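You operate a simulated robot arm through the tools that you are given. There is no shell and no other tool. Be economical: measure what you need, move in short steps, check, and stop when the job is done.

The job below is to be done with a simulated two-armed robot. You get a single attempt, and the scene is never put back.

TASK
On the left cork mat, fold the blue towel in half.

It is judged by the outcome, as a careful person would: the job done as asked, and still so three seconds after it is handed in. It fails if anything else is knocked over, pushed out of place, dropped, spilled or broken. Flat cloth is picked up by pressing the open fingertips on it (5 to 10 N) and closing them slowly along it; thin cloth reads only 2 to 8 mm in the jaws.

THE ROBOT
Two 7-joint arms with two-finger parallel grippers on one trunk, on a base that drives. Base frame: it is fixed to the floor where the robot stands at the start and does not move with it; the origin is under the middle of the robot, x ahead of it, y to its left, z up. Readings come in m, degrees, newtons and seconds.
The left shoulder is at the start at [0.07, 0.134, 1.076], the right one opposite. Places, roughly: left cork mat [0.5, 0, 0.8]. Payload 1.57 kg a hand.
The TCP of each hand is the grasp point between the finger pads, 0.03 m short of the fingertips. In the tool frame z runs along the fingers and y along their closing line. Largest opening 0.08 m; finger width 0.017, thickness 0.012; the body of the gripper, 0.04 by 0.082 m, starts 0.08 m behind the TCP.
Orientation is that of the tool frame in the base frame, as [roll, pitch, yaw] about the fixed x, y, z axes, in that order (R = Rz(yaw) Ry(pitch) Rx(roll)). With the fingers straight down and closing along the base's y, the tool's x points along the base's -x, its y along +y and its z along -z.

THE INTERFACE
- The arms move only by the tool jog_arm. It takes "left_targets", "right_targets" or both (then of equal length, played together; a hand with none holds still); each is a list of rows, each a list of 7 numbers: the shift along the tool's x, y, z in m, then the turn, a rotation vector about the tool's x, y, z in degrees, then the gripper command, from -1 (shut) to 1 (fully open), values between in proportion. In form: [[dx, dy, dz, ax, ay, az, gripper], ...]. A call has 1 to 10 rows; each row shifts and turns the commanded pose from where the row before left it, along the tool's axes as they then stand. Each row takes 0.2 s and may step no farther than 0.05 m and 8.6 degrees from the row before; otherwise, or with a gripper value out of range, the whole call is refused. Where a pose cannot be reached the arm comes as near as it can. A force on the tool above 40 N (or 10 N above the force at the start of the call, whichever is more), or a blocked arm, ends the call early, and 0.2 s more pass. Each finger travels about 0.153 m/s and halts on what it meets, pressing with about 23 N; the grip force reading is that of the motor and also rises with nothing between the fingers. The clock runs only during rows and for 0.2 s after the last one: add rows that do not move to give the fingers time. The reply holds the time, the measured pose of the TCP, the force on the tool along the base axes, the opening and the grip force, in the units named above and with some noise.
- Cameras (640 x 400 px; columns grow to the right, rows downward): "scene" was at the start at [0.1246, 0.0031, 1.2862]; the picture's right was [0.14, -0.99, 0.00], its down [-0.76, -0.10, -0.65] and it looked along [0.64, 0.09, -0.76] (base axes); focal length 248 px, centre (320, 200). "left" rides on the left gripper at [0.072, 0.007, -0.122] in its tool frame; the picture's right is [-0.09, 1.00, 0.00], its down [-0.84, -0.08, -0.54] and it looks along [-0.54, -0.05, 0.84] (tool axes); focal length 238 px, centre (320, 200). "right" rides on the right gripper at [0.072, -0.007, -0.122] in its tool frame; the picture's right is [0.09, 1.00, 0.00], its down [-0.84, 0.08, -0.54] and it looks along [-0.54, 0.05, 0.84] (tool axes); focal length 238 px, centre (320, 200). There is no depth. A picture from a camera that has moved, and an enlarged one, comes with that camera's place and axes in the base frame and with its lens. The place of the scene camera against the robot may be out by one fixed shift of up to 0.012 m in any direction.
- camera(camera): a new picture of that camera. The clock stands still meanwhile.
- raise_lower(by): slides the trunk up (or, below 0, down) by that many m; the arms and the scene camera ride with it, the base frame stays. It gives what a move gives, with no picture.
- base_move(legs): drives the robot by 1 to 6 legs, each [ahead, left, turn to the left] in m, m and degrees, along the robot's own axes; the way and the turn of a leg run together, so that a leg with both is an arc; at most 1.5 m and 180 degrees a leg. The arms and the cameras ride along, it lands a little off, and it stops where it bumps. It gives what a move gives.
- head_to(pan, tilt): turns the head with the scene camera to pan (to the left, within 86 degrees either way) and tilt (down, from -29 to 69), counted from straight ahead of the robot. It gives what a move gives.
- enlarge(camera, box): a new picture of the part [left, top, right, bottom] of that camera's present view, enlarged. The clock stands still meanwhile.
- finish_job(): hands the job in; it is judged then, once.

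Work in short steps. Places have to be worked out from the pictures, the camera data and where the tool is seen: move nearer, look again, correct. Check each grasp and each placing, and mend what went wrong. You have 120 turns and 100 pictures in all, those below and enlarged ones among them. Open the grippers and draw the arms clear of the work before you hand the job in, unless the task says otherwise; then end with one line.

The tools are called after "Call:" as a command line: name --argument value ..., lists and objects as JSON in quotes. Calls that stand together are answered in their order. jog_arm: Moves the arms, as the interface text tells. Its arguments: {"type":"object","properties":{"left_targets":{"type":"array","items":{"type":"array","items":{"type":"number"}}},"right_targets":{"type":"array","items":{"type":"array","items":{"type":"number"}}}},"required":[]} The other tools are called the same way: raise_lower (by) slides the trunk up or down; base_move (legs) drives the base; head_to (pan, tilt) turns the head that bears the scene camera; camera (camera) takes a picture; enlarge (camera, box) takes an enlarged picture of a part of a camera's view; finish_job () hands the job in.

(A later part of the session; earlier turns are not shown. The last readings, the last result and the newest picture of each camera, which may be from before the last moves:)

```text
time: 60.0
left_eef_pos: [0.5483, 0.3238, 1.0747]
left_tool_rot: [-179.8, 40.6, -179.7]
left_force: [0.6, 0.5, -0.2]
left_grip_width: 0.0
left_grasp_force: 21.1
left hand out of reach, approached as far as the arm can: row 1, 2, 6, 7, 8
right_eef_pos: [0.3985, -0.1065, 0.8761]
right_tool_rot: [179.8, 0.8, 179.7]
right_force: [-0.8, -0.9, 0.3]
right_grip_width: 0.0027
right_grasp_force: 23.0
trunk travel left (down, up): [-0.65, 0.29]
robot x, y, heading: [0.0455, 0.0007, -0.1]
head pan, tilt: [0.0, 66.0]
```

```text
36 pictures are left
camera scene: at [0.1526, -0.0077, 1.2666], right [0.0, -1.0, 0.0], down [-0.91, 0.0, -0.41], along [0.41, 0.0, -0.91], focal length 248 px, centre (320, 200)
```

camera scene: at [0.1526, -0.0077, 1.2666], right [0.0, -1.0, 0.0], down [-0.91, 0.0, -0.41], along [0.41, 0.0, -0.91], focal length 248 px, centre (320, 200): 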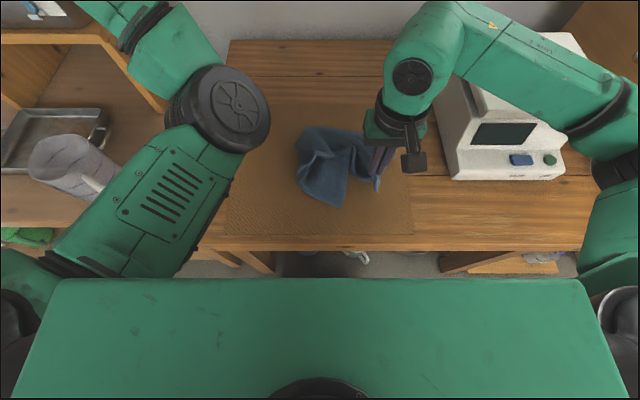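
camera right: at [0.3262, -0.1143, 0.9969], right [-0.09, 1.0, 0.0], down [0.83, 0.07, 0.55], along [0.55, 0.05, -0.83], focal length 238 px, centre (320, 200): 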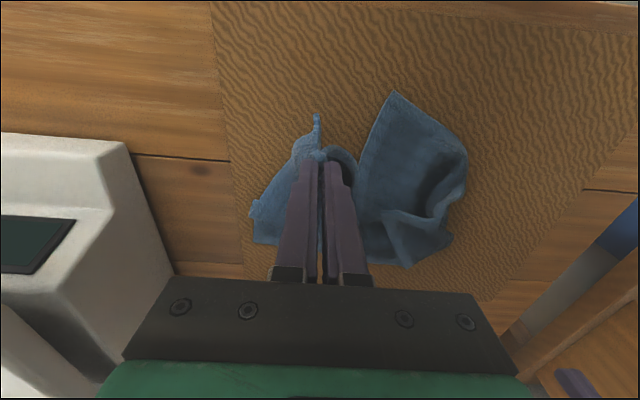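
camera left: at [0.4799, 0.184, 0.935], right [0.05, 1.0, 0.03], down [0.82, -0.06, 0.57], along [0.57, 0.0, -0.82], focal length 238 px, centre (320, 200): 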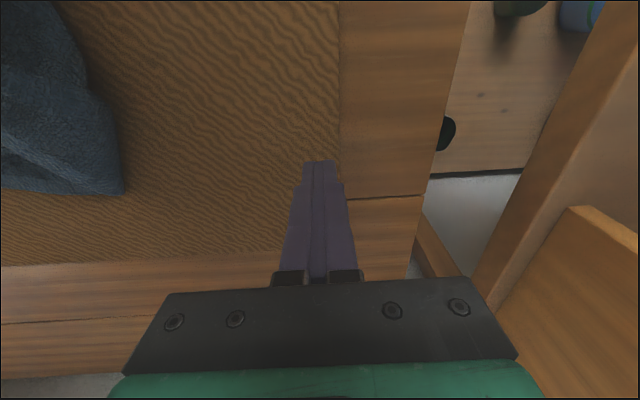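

I'll free the right hand first: lower its corner onto the mat, open, and rise; then I can back the base off and give the left arm room.

Call:
jog_arm --right_targets '[[0.01, -0.01, 0.025, 0, 0, 0, -1], [0.01, -0.01, 0.025, 0, 0, 0, -1], [0.01, 0, 0.018, 0, 0, 0, -1], [0, 0, 0, 0, 0, 0, -0.4], [0, 0, 0, 0, 0, 0, 0], [0, 0, -0.03, 0, 0, 0, 0], [0, 0, -0.04, 0, 0, 0, 0], [0, 0, -0.04, 0, 0, 0, 0], [0, 0, -0.03, 0, 0, 0, 0]]'

Call:
base_move --legs '[[-0.25, 0, 0]]'

Call:
head_to --pan 10 --tilt 45

Call:
camera --camera "scene"

```text
time: 62.0
left_eef_pos: [0.5486, 0.3243, 1.0745]
left_tool_rot: [-179.9, 40.5, -179.8]
left_force: [0.2, 0.0, 0.3]
left_grip_width: 0.0
left_grasp_force: 20.9
right_eef_pos: [0.3678, -0.1258, 0.9488]
right_tool_rot: [179.9, 0.9, 179.7]
right_force: [-0.4, 0.1, -1.0]
right_grip_width: 0.04
right_grasp_force: 0.0
trunk travel left (down, up): [-0.65, 0.29]
robot x, y, heading: [0.0492, 0.0033, 0.1]
head pan, tilt: [0.0, 66.0]
```

```text
time: 63.8
left_eef_pos: [0.2998, 0.3228, 1.0737]
left_tool_rot: [-179.9, 40.5, -179.8]
left_force: [0.8, 0.2, -0.2]
left_grip_width: 0.0
left_grasp_force: 21.7
right_eef_pos: [0.1202, -0.1273, 0.9482]
right_tool_rot: [179.8, 0.8, 179.7]
right_force: [-0.2, 0.3, -0.2]
right_grip_width: 0.0403
right_grasp_force: 0.0
trunk travel left (down, up): [-0.65, 0.29]
robot x, y, heading: [-0.2044, -0.0021, -0.2]
head pan, tilt: [0.0, 66.0]
```

```text
time: 64.6
left_eef_pos: [0.2993, 0.3233, 1.0742]
left_tool_rot: [180.0, 40.5, -179.8]
left_force: [0.7, 0.5, -0.7]
left_grip_width: 0.0
left_grasp_force: 21.1
right_eef_pos: [0.12, -0.127, 0.9488]
right_tool_rot: [179.9, 0.8, 179.7]
right_force: [0.0, 0.1, -0.7]
right_grip_width: 0.0401
right_grasp_force: 0.1
trunk travel left (down, up): [-0.65, 0.29]
robot x, y, heading: [-0.2073, 0.0008, 0.0]
head pan, tilt: [10.0, 45.0]
```

```text
35 pictures are left
camera scene: at [-0.0759, 0.0066, 1.2927], right [0.17, -0.98, 0.0], down [-0.7, -0.12, -0.71], along [0.7, 0.12, -0.71], focal length 248 px, centre (320, 200)
```

scene: 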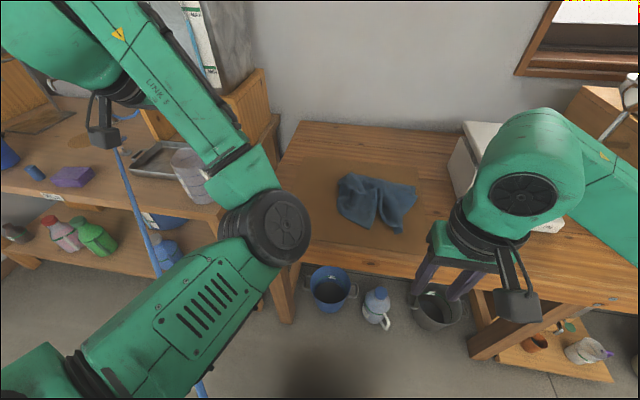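

The left elbow is tucked inward. With free room, I straighten the arm forward with the tool horizontal so the elbow can unfold.

Call:
jog_arm --left_targets '[[0, 0, 0, 0, -8, 0, -1], [0, 0, 0, 0, -8, 0, -1], [0, 0, 0, 0, -8, 0, -1], [0, 0, 0, 0, -8, 0, -1], [0, 0, 0, 0, -8, 0, -1], [0, -0.02, 0.04, 0, 0, 0, -1], [0, -0.02, 0.04, 0, 0, 0, -1], [0, -0.02, 0.04, 0, 0, 0, -1], [0, -0.02, 0.04, 0, 0, 0, -1], [0, -0.02, 0.04, 0, 0, 0, -1]]'

Call:
camera --camera "scene"

```text
time: 66.8
left_eef_pos: [0.4988, 0.2219, 1.0409]
left_tool_rot: [-179.6, 80.5, -179.4]
left_force: [0.3, -0.1, -0.2]
left_grip_width: 0.0
left_grasp_force: 21.4
right_eef_pos: [0.1204, -0.1272, 0.9487]
right_tool_rot: [179.7, 0.8, 179.8]
right_force: [0.4, -0.8, 0.5]
right_grip_width: 0.0402
right_grasp_force: 0.1
trunk travel left (down, up): [-0.65, 0.29]
robot x, y, heading: [-0.2033, -0.0008, 0.1]
head pan, tilt: [10.0, 45.0]
```

```text
34 pictures are left
camera scene: at [-0.0748, 0.0063, 1.2926], right [0.17, -0.98, 0.0], down [-0.7, -0.12, -0.71], along [0.7, 0.12, -0.71], focal length 248 px, centre (320, 200)
```

scene: 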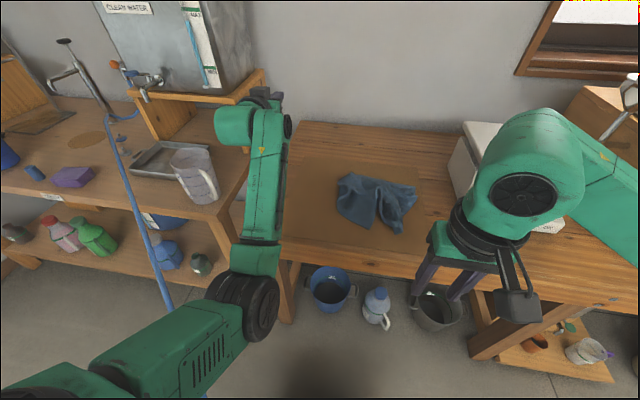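

The arm is nearly straight now with the elbow low. I swing the hand inward and retract while raising, to send the elbow outward.

Call:
jog_arm --left_targets '[[-0.01, -0.035, 0, 0, 0, 0, -1], [-0.01, -0.035, 0, 0, 0, 0, -1], [-0.01, -0.035, 0, 0, 0, 0, -1], [-0.01, -0.035, -0.02, 0, 0, 0, -1], [0, -0.03, -0.03, 0, 0, 0, -1], [0, 0, -0.035, 0, 8, 0, -1], [0, 0, -0.035, 0, 8, 0, -1], [0, 0, -0.03, 0, 8, 0, -1], [0, 0, -0.02, 0, 8, 0, -1], [0, 0, 0, 0, 8, 0, -1]]'

Call:
camera --camera "scene"

```text
time: 69.0
left_eef_pos: [0.3705, 0.05, 1.1213]
left_tool_rot: [-179.8, 40.4, -179.7]
left_force: [-1.3, 0.2, -0.5]
left_grip_width: 0.0
left_grasp_force: 20.9
left hand out of reach, approached as far as the arm can: row 10
right_eef_pos: [0.1207, -0.1273, 0.948]
right_tool_rot: [179.7, 0.7, 179.8]
right_force: [0.5, -0.1, 0.7]
right_grip_width: 0.0399
right_grasp_force: 0.1
trunk travel left (down, up): [-0.65, 0.29]
robot x, y, heading: [-0.2026, -0.001, -0.2]
head pan, tilt: [10.0, 45.0]
```

```text
33 pictures are left
camera scene: at [-0.074, 0.0066, 1.2925], right [0.17, -0.98, 0.0], down [-0.7, -0.12, -0.71], along [0.69, 0.12, -0.71], focal length 248 px, centre (320, 200)
```

scene: 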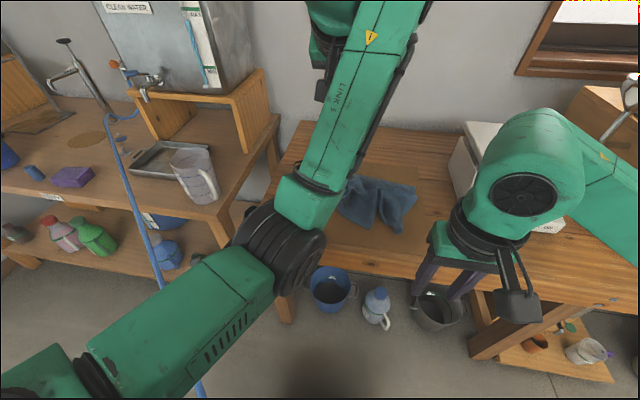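

The elbow still sits inside. I straighten the arm fully this time, then retract along a different side.

Call:
jog_arm --left_targets '[[0, 0.01, 0.03, 0, -8, 0, -1], [0, 0.01, 0.03, 0, -8, 0, -1], [0, 0.01, 0.04, 0, -8, 0, -1], [0, 0.01, 0.04, 0, -8, 0, -1], [0, 0.01, 0.04, 0, -8, 0, -1], [0, 0.01, 0.04, 0, 0, 0, -1], [0, 0.01, 0.04, 0, 0, 0, -1], [0, 0.01, 0.04, 0, 0, 0, -1], [0, 0, 0.04, 0, 0, 0, -1]]'

Call:
camera --camera "scene"

```text
time: 71.0
left_eef_pos: [0.5998, 0.1224, 1.0162]
left_tool_rot: [-179.3, 80.5, -179.3]
left_force: [0.0, 0.5, -0.1]
left_grip_width: 0.0
left_grasp_force: 21.1
left hand out of reach, approached as far as the arm can: row 8, 9
right_eef_pos: [0.1199, -0.127, 0.9491]
right_tool_rot: [179.8, 0.8, 179.7]
right_force: [-1.0, -0.2, 0.8]
right_grip_width: 0.0399
right_grasp_force: 0.1
trunk travel left (down, up): [-0.65, 0.29]
robot x, y, heading: [-0.2066, 0.0035, -0.1]
head pan, tilt: [10.0, 45.0]
```

```text
32 pictures are left
camera scene: at [-0.0758, 0.0066, 1.2927], right [0.17, -0.98, 0.0], down [-0.7, -0.12, -0.71], along [0.7, 0.12, -0.71], focal length 248 px, centre (320, 200)
```

scene: 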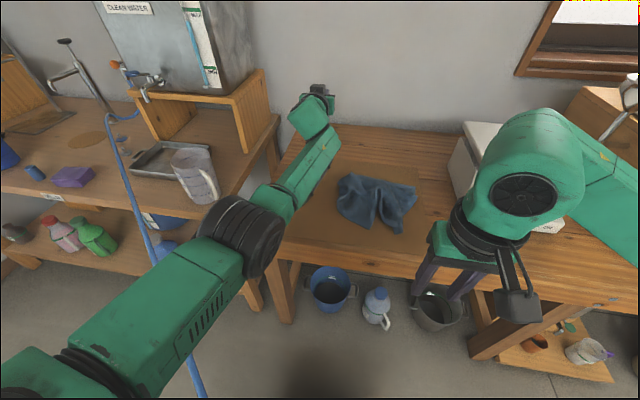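

The arm is straight now. I retract with the hand inward and somewhat lower, un-tilting gradually, and check which way the elbow goes.

Call:
jog_arm --left_targets '[[0, -0.03, 0, 0, 0, 0, -1], [0, -0.03, -0.01, 0, 0, 0, -1], [0, -0.02, -0.03, 0, 0, 0, -1], [0, 0, -0.04, 0, 0, 0, -1], [0, 0, -0.04, 0, 0, 0, -1], [0, 0, -0.04, 0, 0, 0, -1], [0, 0, -0.04, 0, 0, 0, -1], [0, 0, 0, 0, 0, 0, -1]]'

Call:
camera --camera "scene"

```text
time: 72.6
left_eef_pos: [0.4173, 0.0923, 1.0633]
left_tool_rot: [128.8, 80.8, 134.6]
left_force: [-0.2, 0.4, -0.3]
left_grip_width: 0.0
left_grasp_force: 21.2
right_eef_pos: [0.1197, -0.1263, 0.9491]
right_tool_rot: [179.7, 0.9, 179.8]
right_force: [-0.6, -0.1, 0.4]
right_grip_width: 0.0402
right_grasp_force: 0.1
trunk travel left (down, up): [-0.65, 0.29]
robot x, y, heading: [-0.2026, -0.0007, 0.1]
head pan, tilt: [10.0, 45.0]
stopped in row 8 (left hand): the arm was blocked; the commanded pose is now the measured one
```

```text
31 pictures are left
camera scene: at [-0.077, 0.0062, 1.2929], right [0.17, -0.98, 0.0], down [-0.7, -0.12, -0.71], along [0.7, 0.12, -0.71], focal length 248 px, centre (320, 200)
```

scene: 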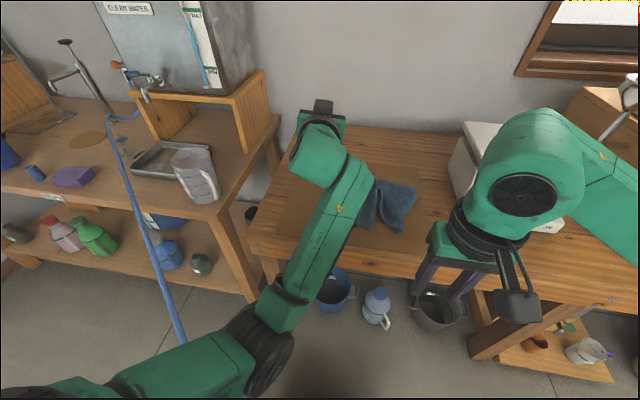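

It stopped against a limit with the elbow low. I raise the hand and turn it to point to the right, so the wrist and elbow are drawn out to the left.

Call:
jog_arm --left_targets '[[-0.03, 0, 0, 0, 0, 0, -1], [-0.03, 0, 0, 0, 0, 0, -1], [-0.03, 0, 0, 8, 0, 0, -1], [-0.01, 0, 0, 8, 0, 0, -1], [0, 0, 0, 8, 0, 0, -1], [0, 0, 0, 8, 0, 0, -1], [0, 0, 0, 8, 0, 0, -1], [0, 0, 0, 8, 0, 0, -1], [0, 0, 0, 8, 0, 0, -1], [0, 0, 0, 8, 0, 0, -1]]'

Call:
camera --camera "scene"

```text
time: 74.8
left_eef_pos: [0.4286, 0.0813, 1.1615]
left_tool_rot: [-165.8, 80.9, 135.7]
left_force: [0.8, 0.3, -0.9]
left_grip_width: 0.0
left_grasp_force: 21.5
right_eef_pos: [0.1188, -0.1272, 0.9487]
right_tool_rot: [179.8, 0.8, 179.8]
right_force: [-0.3, 1.2, 0.2]
right_grip_width: 0.0401
right_grasp_force: 0.1
trunk travel left (down, up): [-0.65, 0.29]
robot x, y, heading: [-0.2029, -0.0007, -0.1]
head pan, tilt: [10.0, 45.0]
```

```text
30 pictures are left
camera scene: at [-0.0754, 0.0074, 1.2927], right [0.17, -0.98, 0.0], down [-0.7, -0.12, -0.71], along [0.7, 0.12, -0.71], focal length 248 px, centre (320, 200)
```

scene: 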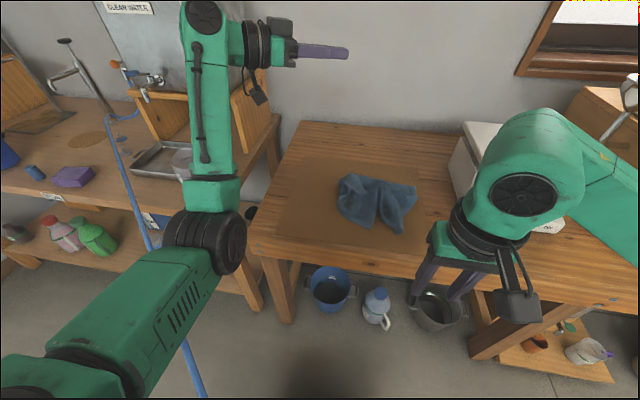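

The wrist is now out on the left. I retract the hand and begin tilting the fingers down in this posture.

Call:
jog_arm --left_targets '[[0, -0.04, 0, 0, 0, 0, -1], [0, -0.04, 0, 0, 0, 0, -1], [0, -0.03, 0, 0, 0, 0, -1], [0, -0.02, 0, 0, 8, 0, -1], [0, 0, 0, 0, 8, 0, -1], [0, 0, 0, 0, 8, 0, -1], [0, 0, 0, 0, 8, 0, -1], [0, 0, 0, 0, 8, 0, -1], [0, 0, 0, 0, 8, 0, -1], [0, 0, 0, 0, 8, 0, -1]]'

Call:
camera --camera "scene"

```text
time: 77.0
left_eef_pos: [0.3192, 0.0119, 1.1664]
left_tool_rot: [-177.6, 25.0, 122.8]
left_force: [0.6, 0.3, 0.2]
left_grip_width: 0.0002
left_grasp_force: 21.1
right_eef_pos: [0.1184, -0.127, 0.9491]
right_tool_rot: [179.7, 0.8, 179.7]
right_force: [-0.2, -0.2, 0.5]
right_grip_width: 0.0398
right_grasp_force: 0.0
trunk travel left (down, up): [-0.65, 0.29]
robot x, y, heading: [-0.204, 0.0016, -0.1]
head pan, tilt: [10.0, 45.0]
```

```text
29 pictures are left
camera scene: at [-0.0764, 0.006, 1.2928], right [0.17, -0.98, 0.0], down [-0.7, -0.12, -0.71], along [0.7, 0.12, -0.71], focal length 248 px, centre (320, 200)
```

scene: 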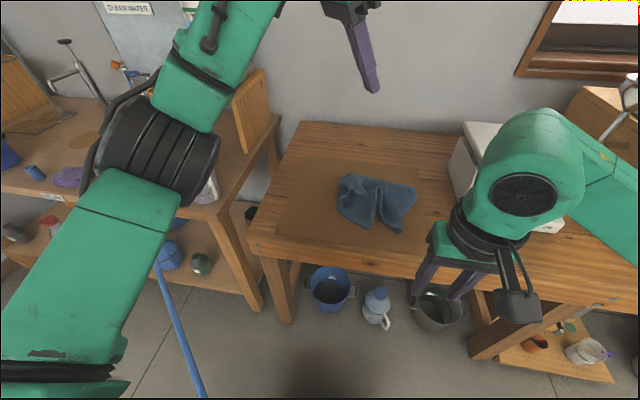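

The elbow is now out where it belongs. I finish levelling the tool and turn it back to square.

Call:
jog_arm --left_targets '[[0, 0, 0, 0, 8.4, 0, -1], [0, 0, 0, 0, 8.4, 0, -1], [0, 0, 0, 0, 8.2, 0, -1], [0, 0, 0, 0, 0, -8.2, -1], [0, 0, 0.01, 0, 0, -8.2, -1], [0, 0.01, 0.01, 0, 0, -8.2, -1], [0, 0.02, 0.01, 0, 0, -8.2, -1], [0, 0.03, 0.02, 0, 0, -8.2, -1], [0, 0.03, 0.02, 0, 0, -8.2, -1], [0, 0.03, 0.02, 0, 0, -8, -1]]'

Call:
camera --camera "scene"

```text
time: 79.2
left_eef_pos: [0.3271, 0.1198, 1.0593]
left_tool_rot: [-178.6, -1.7, 179.1]
left_force: [-0.7, -0.8, -0.1]
left_grip_width: 0.0
left_grasp_force: 20.9
left hand out of reach, approached as far as the arm can: row 2, 3, 4
right_eef_pos: [0.1202, -0.125, 0.9485]
right_tool_rot: [179.8, 0.8, 179.7]
right_force: [0.4, 0.1, 0.5]
right_grip_width: 0.0401
right_grasp_force: 0.1
trunk travel left (down, up): [-0.65, 0.29]
robot x, y, heading: [-0.2047, 0.0005, 0.1]
head pan, tilt: [10.0, 45.0]
```

```text
28 pictures are left
camera scene: at [-0.0754, 0.0085, 1.2927], right [0.17, -0.98, 0.0], down [-0.7, -0.12, -0.71], along [0.7, 0.12, -0.71], focal length 248 px, centre (320, 200)
```

scene: 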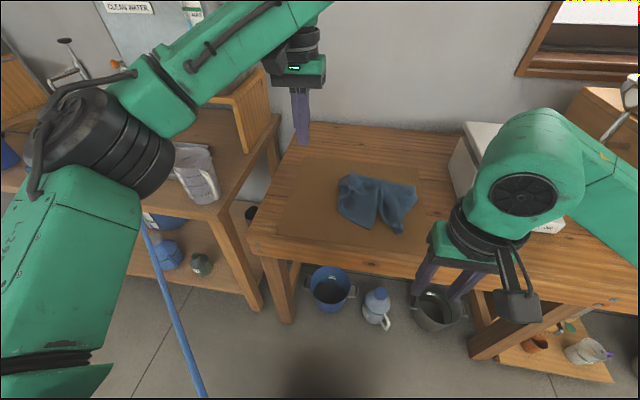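

The left arm is back to a normal posture. Now I look closely at the towel.

Call:
enlarge --camera "scene" --box '[280, 140, 440, 240]'

```text
4.00 times, centred on (360, 190) of scene
camera zoom: at [-0.0754, 0.0085, 1.2927], right [0.17, -0.98, 0.0], down [-0.7, -0.12, -0.71], along [0.7, 0.12, -0.71], focal length 990 px, centre (160, 240)
```

zoom: 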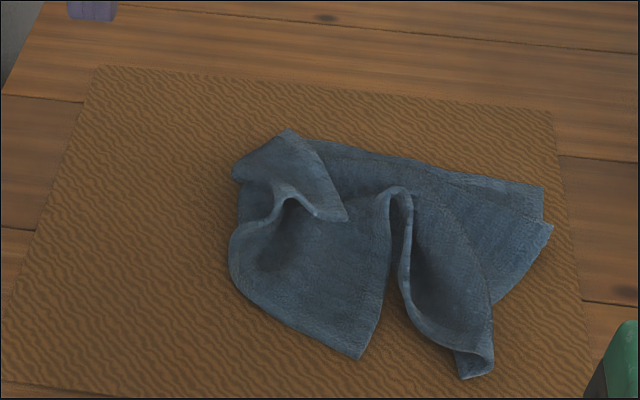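

I can identify the corners: near-left at about (0.356, −0.052), near-right (0.357, −0.127), far-left (0.484, −0.037), far-right (0.549, −0.19). New plan: take both near corners, lift the towel hanging, and lay it down in a fold toward the robot. First I drive back to x≈0.

Call:
base_move --legs '[[0.2, 0, 0]]'

Call:
head_to --pan 0 --tilt 60

```text
time: 80.8
left_eef_pos: [0.5244, 0.1181, 1.0603]
left_tool_rot: [-178.6, -1.7, 179.1]
left_force: [-0.3, -0.4, -0.8]
left_grip_width: 0.0
left_grasp_force: 21.0
right_eef_pos: [0.3169, -0.1262, 0.9477]
right_tool_rot: [179.9, 0.9, 179.8]
right_force: [-0.1, -0.4, -0.9]
right_grip_width: 0.0401
right_grasp_force: 0.1
trunk travel left (down, up): [-0.65, 0.29]
robot x, y, heading: [-0.0064, 0.001, -0.1]
head pan, tilt: [10.0, 45.0]
```

```text
time: 81.6
left_eef_pos: [0.5236, 0.1169, 1.0596]
left_tool_rot: [-178.7, -1.8, 179.0]
left_force: [-0.6, 0.1, -0.5]
left_grip_width: 0.0
left_grasp_force: 21.5
right_eef_pos: [0.318, -0.1265, 0.9483]
right_tool_rot: [179.8, 0.8, 179.8]
right_force: [1.2, -0.1, 0.5]
right_grip_width: 0.04
right_grasp_force: 0.1
trunk travel left (down, up): [-0.65, 0.29]
robot x, y, heading: [-0.0049, 0.0018, -0.1]
head pan, tilt: [0.0, 60.0]
```

I move the left hand over the near-left corner at moderate height, with the right hand moved outward.

Call:
jog_arm --left_targets '[[0.025, -0.0267, 0.02, 0, 0, 0, -1], [0.025, -0.0267, 0.025, 0, 0, 0, -1], [0.025, -0.0267, 0.025, 0, 0, 0, -1], [0.025, -0.0267, 0.025, 0, 0, 0, -0.3], [0.025, -0.0267, 0.025, 0, 0, 0, -0.3], [0.025, -0.0267, 0.025, 0, 0, 0, -0.3], [0, 0, 0.025, 0, 0, 0, -0.3], [0, 0, 0.02, 0, 0, 0, -0.3], [0, 0, 0, 0, 0, 0, -0.3]]' --right_targets '[[0, -0.03, 0, 0, 0, 0, -0.3], [0, -0.03, 0, 0, 0, 0, -0.3], [0, -0.02, 0, 0, 0, 0, -0.3], [0, 0, 0, 0, 0, 0, -0.3], [0, 0, 0, 0, 0, 0, -0.3], [0, 0, 0, 0, 0, 0, -0.3], [0, 0, 0, 0, 0, 0, -0.3], [0, 0, 0, 0, 0, 0, -0.3], [0, 0, 0, 0, 0, 0, -0.3]]'

Call:
camera --camera "left"

```text
time: 83.6
left_eef_pos: [0.3651, -0.0452, 0.8784]
left_tool_rot: [-178.7, -1.8, 179.1]
left_force: [-0.2, -0.6, 1.6]
left_grip_width: 0.0277
left_grasp_force: 0.0
right_eef_pos: [0.3183, -0.2065, 0.9484]
right_tool_rot: [179.9, 0.8, 179.7]
right_force: [0.3, 0.1, -0.4]
right_grip_width: 0.0279
right_grasp_force: 0.1
trunk travel left (down, up): [-0.65, 0.29]
robot x, y, heading: [-0.0076, 0.0007, 0.1]
head pan, tilt: [0.0, 60.0]
```

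```text
26 pictures are left
camera left: at [0.2972, -0.0337, 1.0019], right [0.11, 0.99, -0.03], down [0.85, -0.08, 0.52], along [0.51, -0.08, -0.86], focal length 238 px, centre (320, 200)
```

left: 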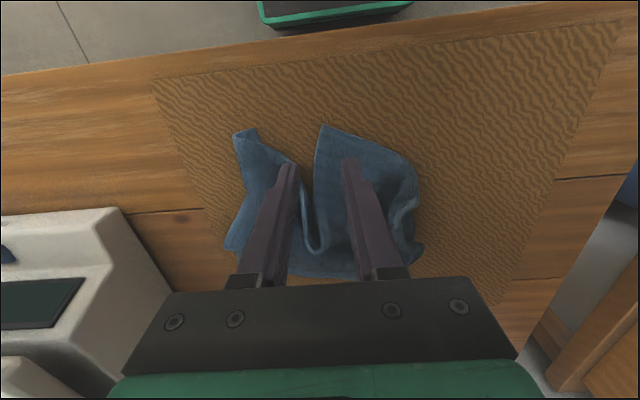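

The near-left corner is confirmed at (0.354, −0.045). I go down just inside it with a narrow opening.

Call:
jog_arm --left_targets '[[-0.009, 0.012, 0.02, 0, 0, 0, -0.4], [-0.009, 0.012, 0.02, 0, 0, 0, -0.4], [0, 0, 0.02, 0, 0, 0, -0.4], [0, 0, 0.014, 0, 0, 0, -0.4], [0, 0, 0.005, 0, 0, 0, -0.4], [0, 0, 0, 0, 0, 0, -0.4]]'

Call:
camera --camera "left"

```text
time: 85.0
left_eef_pos: [0.3817, -0.0208, 0.7979]
left_tool_rot: [-178.8, -1.9, 179.1]
left_force: [-0.6, -0.6, 1.4]
left_grip_width: 0.0239
left_grasp_force: 0.0
right_eef_pos: [0.3181, -0.2064, 0.9488]
right_tool_rot: [179.7, 0.8, 179.8]
right_force: [-0.3, -0.9, 0.0]
right_grip_width: 0.0281
right_grasp_force: 0.1
trunk travel left (down, up): [-0.65, 0.29]
robot x, y, heading: [-0.0004, -0.0012, 0.0]
head pan, tilt: [0.0, 60.0]
```

```text
25 pictures are left
camera left: at [0.313, -0.0114, 0.9222], right [0.11, 0.99, -0.03], down [0.85, -0.08, 0.52], along [0.51, -0.08, -0.86], focal length 238 px, centre (320, 200)
```

left: 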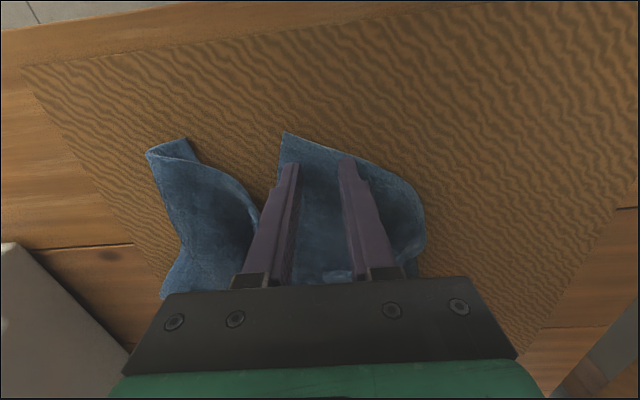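

The fingers are inside the corner. I press about 2 mm and close slowly.

Call:
jog_arm --left_targets '[[0, 0, 0.002, 0, 0, 0, -0.4], [0, 0, 0.001, 0, 0, 0, -0.45], [0, 0, 0, 0, 0, 0, -0.55], [0, 0, 0, 0, 0, 0, -0.65], [0, 0, 0, 0, 0, 0, -0.75], [0, 0, 0, 0, 0, 0, -0.87], [0, 0, 0, 0, 0, 0, -1], [0, 0, 0, 0, 0, 0, -1]]'

```text
time: 86.8
left_eef_pos: [0.3809, -0.023, 0.7964]
left_tool_rot: [-178.7, -1.7, 179.0]
left_force: [0.0, 1.0, 13.0]
left_grip_width: 0.0039
left_grasp_force: 23.1
right_eef_pos: [0.317, -0.2059, 0.9485]
right_tool_rot: [179.8, 0.8, 179.8]
right_force: [0.6, -0.3, -0.1]
right_grip_width: 0.0279
right_grasp_force: 0.0
trunk travel left (down, up): [-0.65, 0.29]
robot x, y, heading: [-0.0038, -0.001, 0.1]
head pan, tilt: [0.0, 60.0]
```

Left holds its corner. I lift it 4 cm and draw it left to y≈0.12, opening the hem, then look from the right hand moved over the other corner.

Call:
jog_arm --left_targets '[[0, 0, -0.02, 0, 0, 0, -1], [0, 0.02, -0.02, 0, 0, 0, -1], [0, 0.025, 0, 0, 0, 0, -1], [0, 0.025, 0, 0, 0, 0, -1], [0, 0.025, 0, 0, 0, 0, -1], [0, 0.025, 0, 0, 0, 0, -1], [0, 0.02, 0, 0, 0, 0, -1], [0, 0, 0, 0, 0, 0, -1]]' --right_targets '[[0, 0, 0, 0, 0, 0, -0.4], [0, 0, 0, 0, 0, 0, -0.4], [0, 0, 0, 0, 0, 0, -0.4], [0, 0, 0, 0, 0, 0, -0.4], [-0.02, 0.02, 0.02, 0, 0, 0, -0.4], [-0.02, 0.02, 0.02, 0, 0, 0, -0.4], [-0.01, 0.02, 0.02, 0, 0, 0, -0.4], [0, 0, 0, 0, 0, 0, -0.4]]'

Call:
camera --camera "right"

Call:
camera --camera "scene"

```text
time: 88.6
left_eef_pos: [0.386, 0.1186, 0.8325]
left_tool_rot: [-178.7, -1.7, 178.9]
left_force: [-0.6, -0.4, 0.6]
left_grip_width: 0.0039
left_grasp_force: 22.8
right_eef_pos: [0.3671, -0.1469, 0.8872]
right_tool_rot: [179.8, 0.8, 179.8]
right_force: [0.6, -0.3, -0.2]
right_grip_width: 0.0241
right_grasp_force: 0.0
trunk travel left (down, up): [-0.65, 0.29]
robot x, y, heading: [-0.0056, 0.0004, 0.3]
head pan, tilt: [0.0, 60.0]
```

```text
24 pictures are left
camera right: at [0.2963, -0.1548, 1.0095], right [-0.09, 1.0, 0.0], down [0.83, 0.07, 0.55], along [0.55, 0.05, -0.83], focal length 238 px, centre (320, 200)
```

right: 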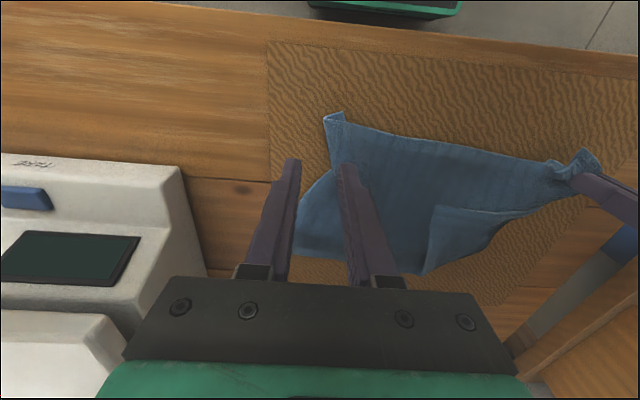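

```text
23 pictures are left
camera scene: at [0.109, -0.0079, 1.2733], right [0.0, -1.0, 0.0], down [-0.87, 0.0, -0.5], along [0.5, 0.0, -0.87], focal length 248 px, centre (320, 200)
```

scene: 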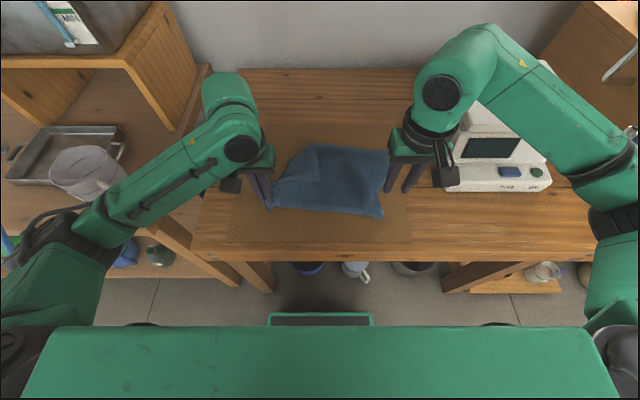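

The towel opened well; the near-right corner is at (0.355, −0.134). I lower the right hand just inside it.

Call:
jog_arm --right_targets '[[-0.004, 0.025, 0.015, 0, 0, 0, -0.4], [-0.004, 0.024, 0.02, 0, 0, 0, -0.4], [0, 0, 0.025, 0, 0, 0, -0.4], [0, 0, 0.022, 0, 0, 0, -0.4], [0, 0, 0.006, 0, 0, 0, -0.4], [0, 0, 0, 0, 0, 0, -0.4]]'

Call:
camera --camera "right"

```text
time: 90.0
left_eef_pos: [0.3861, 0.1194, 0.8315]
left_tool_rot: [-178.7, -1.8, 179.0]
left_force: [0.7, 0.3, -0.2]
left_grip_width: 0.0039
left_grasp_force: 22.4
right_eef_pos: [0.3788, -0.0973, 0.8006]
right_tool_rot: [179.8, 0.8, 179.8]
right_force: [-0.1, -0.8, 0.9]
right_grip_width: 0.024
right_grasp_force: 0.0
trunk travel left (down, up): [-0.65, 0.29]
robot x, y, heading: [-0.0045, -0.0021, 0.2]
head pan, tilt: [0.0, 60.0]
```

```text
22 pictures are left
camera right: at [0.3064, -0.1049, 0.9216], right [-0.09, 1.0, 0.0], down [0.83, 0.07, 0.55], along [0.55, 0.05, -0.83], focal length 238 px, centre (320, 200)
```

right: 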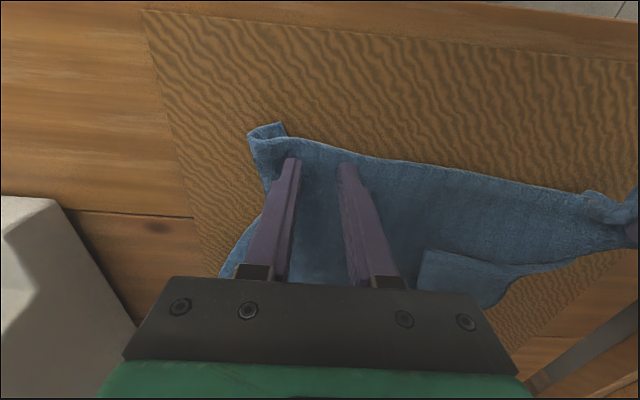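

Well placed. I press about 4 mm further and close slowly.

Call:
jog_arm --right_targets '[[0.003, 0, 0.003, 0, 0, 0, -0.4], [0, 0, 0.0025, 0, 0, 0, -0.45], [0, 0, 0, 0, 0, 0, -0.55], [0, 0, 0, 0, 0, 0, -0.65], [0, 0, 0, 0, 0, 0, -0.75], [0, 0, 0, 0, 0, 0, -0.87], [0, 0, 0, 0, 0, 0, -1], [0, 0, 0, 0, 0, 0, -1]]'

```text
time: 91.8
left_eef_pos: [0.3853, 0.1192, 0.8333]
left_tool_rot: [-178.7, -1.7, 178.9]
left_force: [-0.1, -0.9, 0.3]
left_grip_width: 0.0036
left_grasp_force: 22.9
right_eef_pos: [0.3736, -0.0964, 0.7966]
right_tool_rot: [179.6, 1.1, 179.7]
right_force: [3.5, -6.5, 30.9]
right_grip_width: 0.0036
right_grasp_force: 22.8
trunk travel left (down, up): [-0.65, 0.29]
robot x, y, heading: [-0.0025, 0.0005, -0.1]
head pan, tilt: [0.0, 60.0]
```

Both corners are held (3.6 mm each). I lift both straight up so the towel hangs free, spreading slightly.

Call:
jog_arm --left_targets '[[0, 0, 0, 0, 0, 0, -1], [-0.002, 0.001, -0.033, 0, 0, 0, -1], [-0.002, 0.001, -0.033, 0, 0, 0, -1], [-0.002, 0.001, -0.034, 0, 0, 0, -1], [-0.002, 0.001, -0.034, 0, 0, 0, -1], [-0.002, 0.001, -0.034, 0, 0, 0, -1], [-0.002, 0.001, -0.034, 0, 0, 0, -1], [-0.002, 0.001, -0.034, 0, 0, 0, -1], [0, 0.001, -0.03, 0, 0, 0, -1], [0, 0, 0, 0, 0, 0, -1]]' --right_targets '[[0, 0, -0.036, 0, 0, 0, -1], [-0.004, -0.001, -0.033, 0, 0, 0, -1], [-0.004, -0.001, -0.033, 0, 0, 0, -1], [-0.004, -0.001, -0.034, 0, 0, 0, -1], [-0.004, -0.001, -0.034, 0, 0, 0, -1], [-0.004, -0.001, -0.034, 0, 0, 0, -1], [-0.004, -0.001, -0.034, 0, 0, 0, -1], [-0.004, -0.001, -0.034, 0, 0, 0, -1], [0, -0.001, -0.03, 0, 0, 0, -1], [0, 0, 0, 0, 0, 0, -1]]'

Call:
camera --camera "scene"

Call:
camera --camera "left"

```text
time: 94.0
left_eef_pos: [0.4084, 0.1328, 1.0983]
left_tool_rot: [-178.8, -1.8, 178.9]
left_force: [-0.1, -5.0, -0.3]
left_grip_width: 0.004
left_grasp_force: 22.6
right_eef_pos: [0.3994, -0.1057, 1.0979]
right_tool_rot: [179.7, 0.8, 179.8]
right_force: [0.6, 5.3, 0.6]
right_grip_width: 0.0035
right_grasp_force: 23.8
trunk travel left (down, up): [-0.65, 0.29]
robot x, y, heading: [-0.0083, -0.0042, -0.1]
head pan, tilt: [0.0, 60.0]
```

```text
21 pictures are left
camera scene: at [0.11, -0.0071, 1.2732], right [0.0, -1.0, 0.0], down [-0.87, 0.0, -0.5], along [0.5, 0.0, -0.87], focal length 248 px, centre (320, 200)
```

scene: 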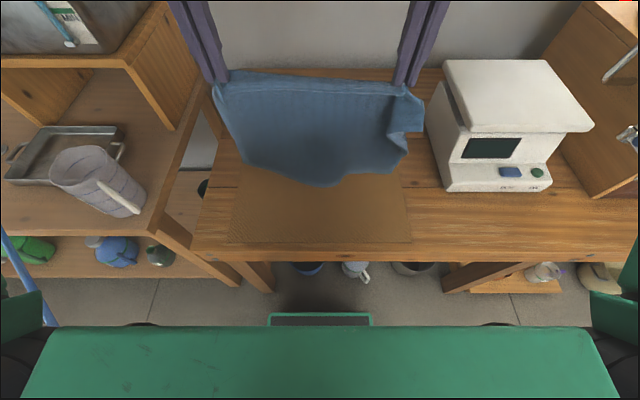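

```text
20 pictures are left
camera left: at [0.34, 0.1434, 1.2221], right [0.11, 0.99, -0.03], down [0.85, -0.08, 0.52], along [0.51, -0.08, -0.86], focal length 238 px, centre (320, 200)
```

left: 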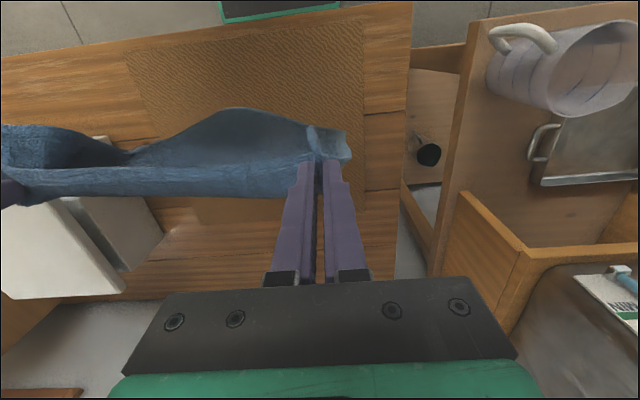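

The towel hangs flat from its long edge. I lower until the bottom edge touches the mat, then advance while lowering so the first half lays itself forward.

Call:
jog_arm --left_targets '[[0.002, 0, 0.02, 0, 0, 0, -1], [0.002, 0, 0.02, 0, 0, 0, -1], [0, 0, 0.008, 0, 0, 0, -1], [-0.018, 0, 0.018, 0, 0, 0, -1], [-0.018, 0, 0.018, 0, 0, 0, -1], [-0.018, 0, 0.018, 0, 0, 0, -1], [-0.018, 0, 0.018, 0, 0, 0, -1], [-0.018, 0, 0.018, 0, 0, 0, -1], [-0.018, 0, 0.018, 0, 0, 0, -1], [0, 0, 0, 0, 0, 0, -1]]' --right_targets '[[-0.002, 0, 0.02, 0, 0, 0, -1], [-0.003, 0, 0.02, 0, 0, 0, -1], [0, 0, 0.008, 0, 0, 0, -1], [-0.018, 0, 0.018, 0, 0, 0, -1], [-0.018, 0, 0.018, 0, 0, 0, -1], [-0.018, 0, 0.018, 0, 0, 0, -1], [-0.018, 0, 0.018, 0, 0, 0, -1], [-0.018, 0, 0.018, 0, 0, 0, -1], [-0.018, 0, 0.018, 0, 0, 0, -1], [0, 0, 0, 0, 0, 0, -1]]'

Call:
camera --camera "scene"

Call:
camera --camera "right"

```text
time: 96.2
left_eef_pos: [0.5068, 0.1268, 0.9383]
left_tool_rot: [-178.7, -1.7, 178.9]
left_force: [-0.4, -1.6, 0.2]
left_grip_width: 0.0036
left_grasp_force: 23.1
right_eef_pos: [0.5138, -0.1048, 0.9441]
right_tool_rot: [179.8, 0.8, 179.8]
right_force: [-1.3, 1.2, -0.5]
right_grip_width: 0.0033
right_grasp_force: 22.7
trunk travel left (down, up): [-0.65, 0.29]
robot x, y, heading: [-0.0077, -0.0001, 0.3]
head pan, tilt: [0.0, 60.0]
```

```text
19 pictures are left
camera scene: at [0.1083, -0.0071, 1.2734], right [0.0, -1.0, 0.0], down [-0.87, 0.0, -0.5], along [0.5, 0.0, -0.87], focal length 248 px, centre (320, 200)
```

scene: 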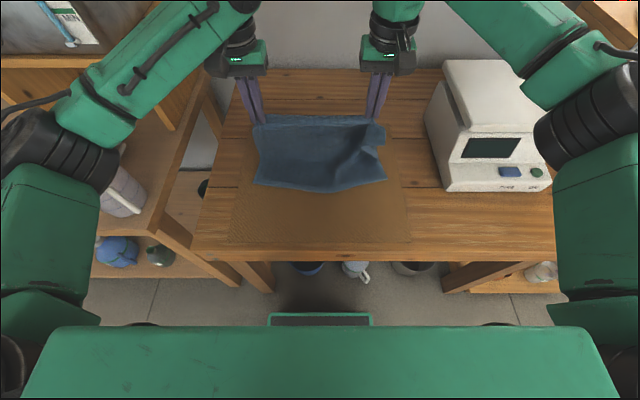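

```text
18 pictures are left
camera right: at [0.4414, -0.1132, 1.0648], right [-0.09, 1.0, 0.0], down [0.83, 0.07, 0.55], along [0.55, 0.05, -0.83], focal length 238 px, centre (320, 200)
```

right: 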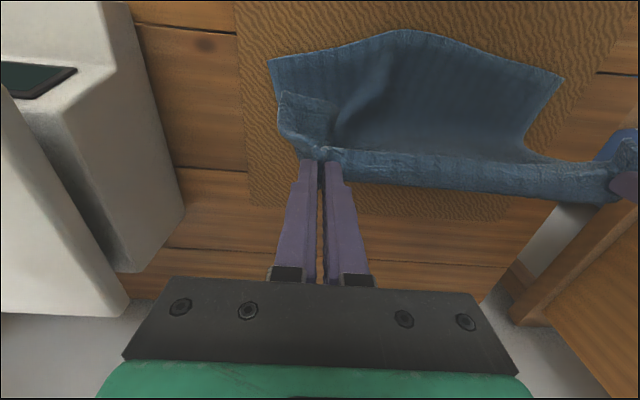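

The bottom edge lies at x≈0.455 (corners). I continue forward to x≈0.585 so half is laid, then look.

Call:
jog_arm --left_targets '[[-0.016, 0, 0.004, 0, 0, 0, -1], [-0.018, 0, 0.005, 0, 0, 0, -1], [-0.02, 0, 0.005, 0, 0, 0, -1], [-0.02, 0, 0.006, 0, 0, 0, -1], [-0.004, 0, 0.01, 0, 0, 0, -1], [0, 0, 0, 0, 0, 0, -1]]' --right_targets '[[-0.014, 0, 0.006, 0, 0, 0, -1], [-0.018, 0, 0.007, 0, 0, 0, -1], [-0.02, 0, 0.007, 0, 0, 0, -1], [-0.018, 0, 0.006, 0, 0, 0, -1], [0, 0, 0.01, 0, 0, 0, -1], [0, 0, 0, 0, 0, 0, -1]]'

Call:
camera --camera "right"

```text
time: 97.6
left_eef_pos: [0.584, 0.1252, 0.9055]
left_tool_rot: [-178.8, -1.8, 178.8]
left_force: [-0.2, -0.4, -1.2]
left_grip_width: 0.0036
left_grasp_force: 23.3
right_eef_pos: [0.5851, -0.1059, 0.9081]
right_tool_rot: [179.8, 0.8, 179.8]
right_force: [-0.1, 1.1, 0.2]
right_grip_width: 0.0036
right_grasp_force: 23.1
trunk travel left (down, up): [-0.65, 0.29]
robot x, y, heading: [-0.006, 0.0018, -0.0]
head pan, tilt: [0.0, 60.0]
```

```text
17 pictures are left
camera right: at [0.5119, -0.1135, 1.029], right [-0.09, 1.0, 0.0], down [0.83, 0.07, 0.55], along [0.55, 0.05, -0.83], focal length 238 px, centre (320, 200)
```

right: 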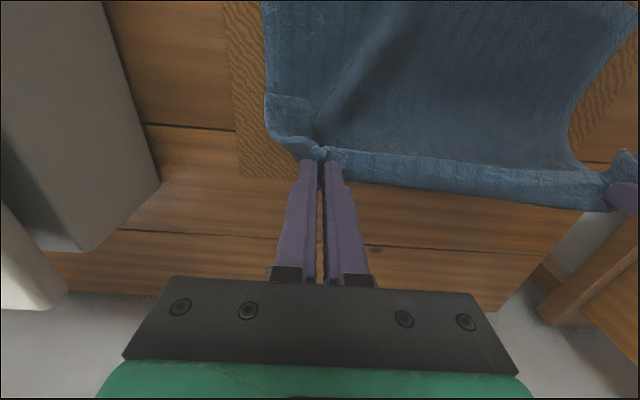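

Half is down. Now I bring the held edge back toward the near edge and down, stopping 1 cm above.

Call:
jog_arm --left_targets '[[0, 0, 0.01, 0, 0, 0, -1], [0.012, 0, 0.008, 0, 0, 0, -1], [0.018, 0, 0.008, 0, 0, 0, -1], [0.02, 0, 0.01, 0, 0, 0, -1], [0.02, 0, 0.014, 0, 0, 0, -1], [0.018, 0, 0.016, 0, 0, 0, -1], [0.015, 0, 0.014, 0, 0, 0, -1], [0.012, 0, 0.012, 0, 0, 0, -1], [0, 0, 0, 0, 0, 0, -1]]' --right_targets '[[0, 0, 0.01, 0, 0, 0, -1], [0.012, 0, 0.008, 0, 0, 0, -1], [0.018, 0, 0.009, 0, 0, 0, -1], [0.02, 0, 0.011, 0, 0, 0, -1], [0.02, 0, 0.014, 0, 0, 0, -1], [0.018, 0, 0.016, 0, 0, 0, -1], [0.015, 0, 0.014, 0, 0, 0, -1], [0.012, 0, 0.012, 0, 0, 0, -1], [0, 0, 0, 0, 0, 0, -1]]'

Call:
camera --camera "right"

Call:
camera --camera "left"

```text
time: 99.6
left_eef_pos: [0.4663, 0.1256, 0.8181]
left_tool_rot: [-178.6, -1.9, 179.1]
left_force: [0.4, -0.5, 0.4]
left_grip_width: 0.0039
left_grasp_force: 23.3
right_eef_pos: [0.4711, -0.1055, 0.8129]
right_tool_rot: [179.7, 0.8, 179.8]
right_force: [0.5, 0.0, -0.7]
right_grip_width: 0.0036
right_grasp_force: 22.8
trunk travel left (down, up): [-0.65, 0.29]
robot x, y, heading: [-0.0079, -0.0013, 0.2]
head pan, tilt: [0.0, 60.0]
```

```text
16 pictures are left
camera right: at [0.3984, -0.1132, 0.9335], right [-0.09, 1.0, 0.0], down [0.83, 0.07, 0.55], along [0.55, 0.05, -0.83], focal length 238 px, centre (320, 200)
```

right: 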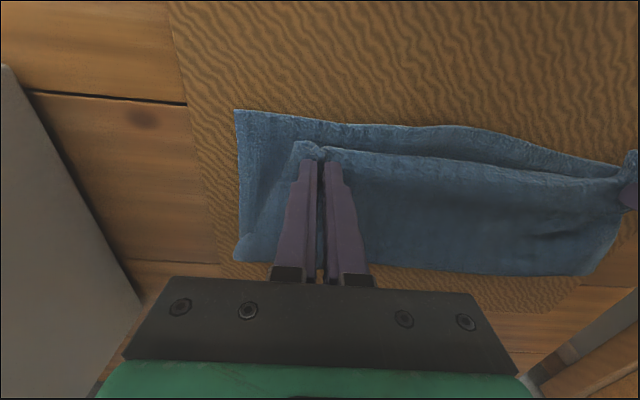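

```text
15 pictures are left
camera left: at [0.3981, 0.1356, 0.9413], right [0.11, 0.99, -0.03], down [0.85, -0.08, 0.52], along [0.51, -0.08, -0.86], focal length 238 px, centre (320, 200)
```

left: 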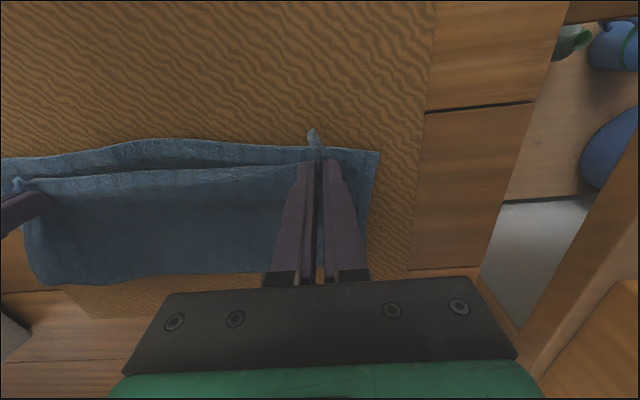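

Very good alignment. Small corrections: left hand 1.3 cm forward, right hand 0.8 cm back, spread slightly, then lower, open, and rise.

Call:
jog_arm --left_targets '[[-0.007, 0.003, 0, 0, 0, 0, -1], [-0.006, 0.003, 0.004, 0, 0, 0, -1], [0, 0, 0.008, 0, 0, 0, -1], [0, 0, 0.004, 0, 0, 0, -1], [0, 0, 0, 0, 0, 0, -0.8], [0, 0, 0, 0, 0, 0, -0.6], [0, 0, 0, 0, 0, 0, -0.5], [0, 0, -0.015, 0, 0, 0, -0.5], [0, 0, -0.03, 0, 0, 0, -0.5], [0, 0, -0.04, 0, 0, 0, -0.5]]' --right_targets '[[0.004, -0.002, 0, 0, 0, 0, -1], [0.004, -0.002, 0.002, 0, 0, 0, -1], [0, 0, 0.005, 0, 0, 0, -1], [0, 0, 0.004, 0, 0, 0, -1], [0, 0, 0, 0, 0, 0, -0.8], [0, 0, 0, 0, 0, 0, -0.6], [0, 0, 0, 0, 0, 0, -0.5], [0, 0, -0.015, 0, 0, 0, -0.5], [0, 0, -0.03, 0, 0, 0, -0.5], [0, 0, -0.04, 0, 0, 0, -0.5]]'

Call:
camera --camera "right"

Call:
camera --camera "left"

```text
time: 101.8
left_eef_pos: [0.4793, 0.1331, 0.8865]
left_tool_rot: [-178.7, -1.7, 178.9]
left_force: [-0.2, 0.5, 1.1]
left_grip_width: 0.0201
left_grasp_force: 0.1
right_eef_pos: [0.4602, -0.1103, 0.8875]
right_tool_rot: [179.9, 0.8, 179.9]
right_force: [0.7, -0.7, 0.2]
right_grip_width: 0.02
right_grasp_force: 0.1
trunk travel left (down, up): [-0.65, 0.29]
robot x, y, heading: [-0.0045, -0.002, 0.4]
head pan, tilt: [0.0, 60.0]
```

```text
14 pictures are left
camera right: at [0.3882, -0.118, 1.0082], right [-0.09, 1.0, 0.0], down [0.83, 0.07, 0.55], along [0.55, 0.05, -0.83], focal length 238 px, centre (320, 200)
```

right: 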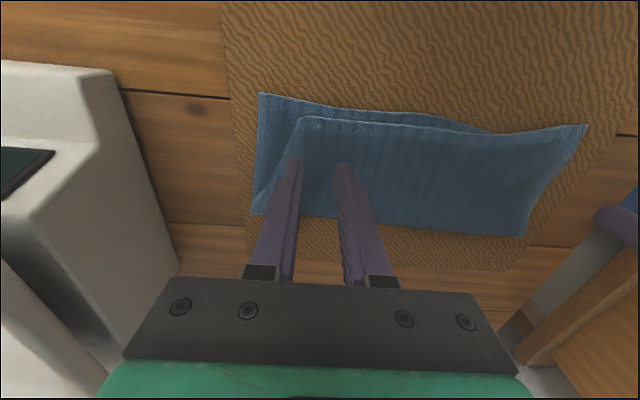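

```text
13 pictures are left
camera left: at [0.4112, 0.1432, 1.0098], right [0.11, 0.99, -0.03], down [0.85, -0.08, 0.52], along [0.51, -0.08, -0.86], focal length 238 px, centre (320, 200)
```

left: 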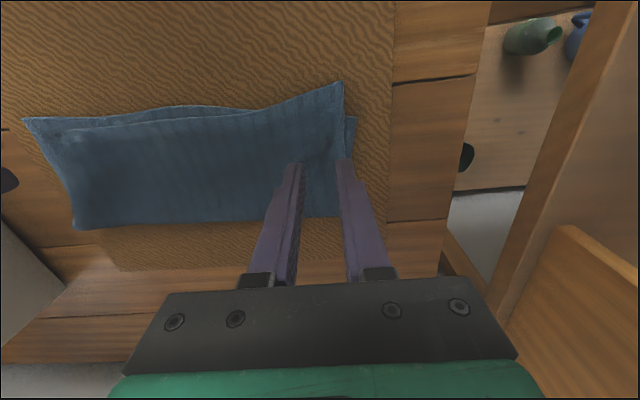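

A clear fold in half, but the left top corner overshoots by about 3 cm and the right top corner sits about 2–4 cm inward. I'll do one correction: regrasp both top corners gently.

Call:
jog_arm --left_targets '[[0.014, 0.001, 0.02, 0, 0, 0, -0.4], [0.013, 0.001, 0.025, 0, 0, 0, -0.4], [0, 0, 0.025, 0, 0, 0, -0.4], [0, 0, 0.014, 0, 0, 0, -0.4], [0, 0, 0.003, 0, 0, 0, -0.4], [0, 0, 0, 0, 0, 0, -0.4]]' --right_targets '[[-0.003, 0.002, 0.02, 0, 0, 0, -0.4], [-0.003, 0.002, 0.025, 0, 0, 0, -0.4], [0, 0, 0.025, 0, 0, 0, -0.4], [0, 0, 0.012, 0, 0, 0, -0.4], [0, 0, 0.002, 0, 0, 0, -0.4], [0, 0, 0, 0, 0, 0, -0.4]]'

Call:
camera --camera "left"

Call:
camera --camera "right"

```text
time: 103.2
left_eef_pos: [0.4518, 0.1329, 0.7996]
left_tool_rot: [-178.7, -1.7, 179.0]
left_force: [-0.2, 0.5, 2.8]
left_grip_width: 0.0242
left_grasp_force: 0.2
right_eef_pos: [0.4695, -0.1051, 0.804]
right_tool_rot: [179.7, 0.9, 179.7]
right_force: [1.4, -0.1, 2.6]
right_grip_width: 0.0245
right_grasp_force: 0.2
trunk travel left (down, up): [-0.65, 0.29]
robot x, y, heading: [-0.008, 0.0018, -0.0]
head pan, tilt: [0.0, 60.0]
```

```text
12 pictures are left
camera left: at [0.3827, 0.1432, 0.9231], right [0.11, 0.99, -0.03], down [0.85, -0.08, 0.52], along [0.51, -0.08, -0.85], focal length 238 px, centre (320, 200)
```

left: 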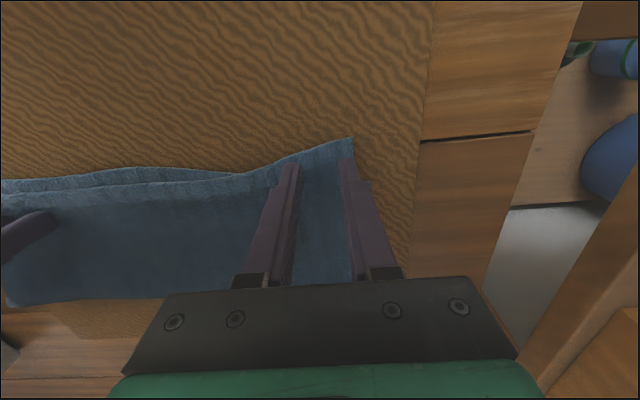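

```text
11 pictures are left
camera right: at [0.3968, -0.1135, 0.9238], right [-0.09, 1.0, 0.0], down [0.83, 0.07, 0.55], along [0.55, 0.05, -0.83], focal length 238 px, centre (320, 200)
```

right: 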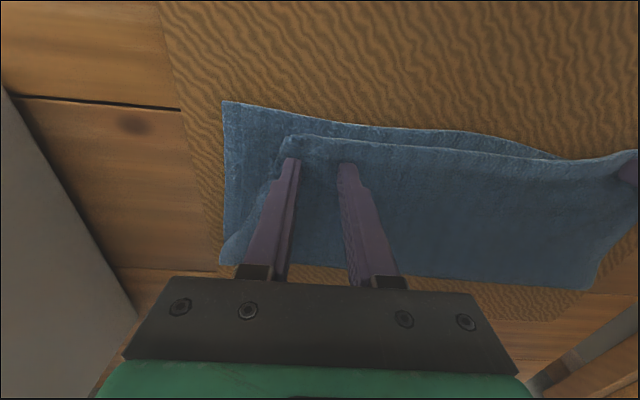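

Both straddle the top layer. Left presses 2 mm more; right as is; I close slowly.

Call:
jog_arm --left_targets '[[0, 0, 0.0015, 0, 0, 0, -0.4], [0, 0, 0.001, 0, 0, 0, -0.5], [0, 0, 0, 0, 0, 0, -0.6], [0, 0, 0, 0, 0, 0, -0.7], [0, 0, 0, 0, 0, 0, -0.85], [0, 0, 0, 0, 0, 0, -1], [0, 0, 0, 0, 0, 0, -1]]' --right_targets '[[0, 0.002, 0, 0, 0, 0, -0.4], [0, 0, 0, 0, 0, 0, -0.5], [0, 0, 0, 0, 0, 0, -0.6], [0, 0, 0, 0, 0, 0, -0.7], [0, 0, 0, 0, 0, 0, -0.85], [0, 0, 0, 0, 0, 0, -1], [0, 0, 0, 0, 0, 0, -1]]'

```text
time: 104.8
left_eef_pos: [0.4498, 0.1321, 0.7981]
left_tool_rot: [-178.5, -1.6, 178.9]
left_force: [0.0, -5.1, 7.3]
left_grip_width: 0.0027
left_grasp_force: 23.4
right_eef_pos: [0.4673, -0.1023, 0.8037]
right_tool_rot: [179.7, 0.9, 179.8]
right_force: [-0.2, 4.6, 2.3]
right_grip_width: 0.0034
right_grasp_force: 23.4
trunk travel left (down, up): [-0.65, 0.29]
robot x, y, heading: [-0.0046, -0.0017, 0.2]
head pan, tilt: [0.0, 60.0]
```

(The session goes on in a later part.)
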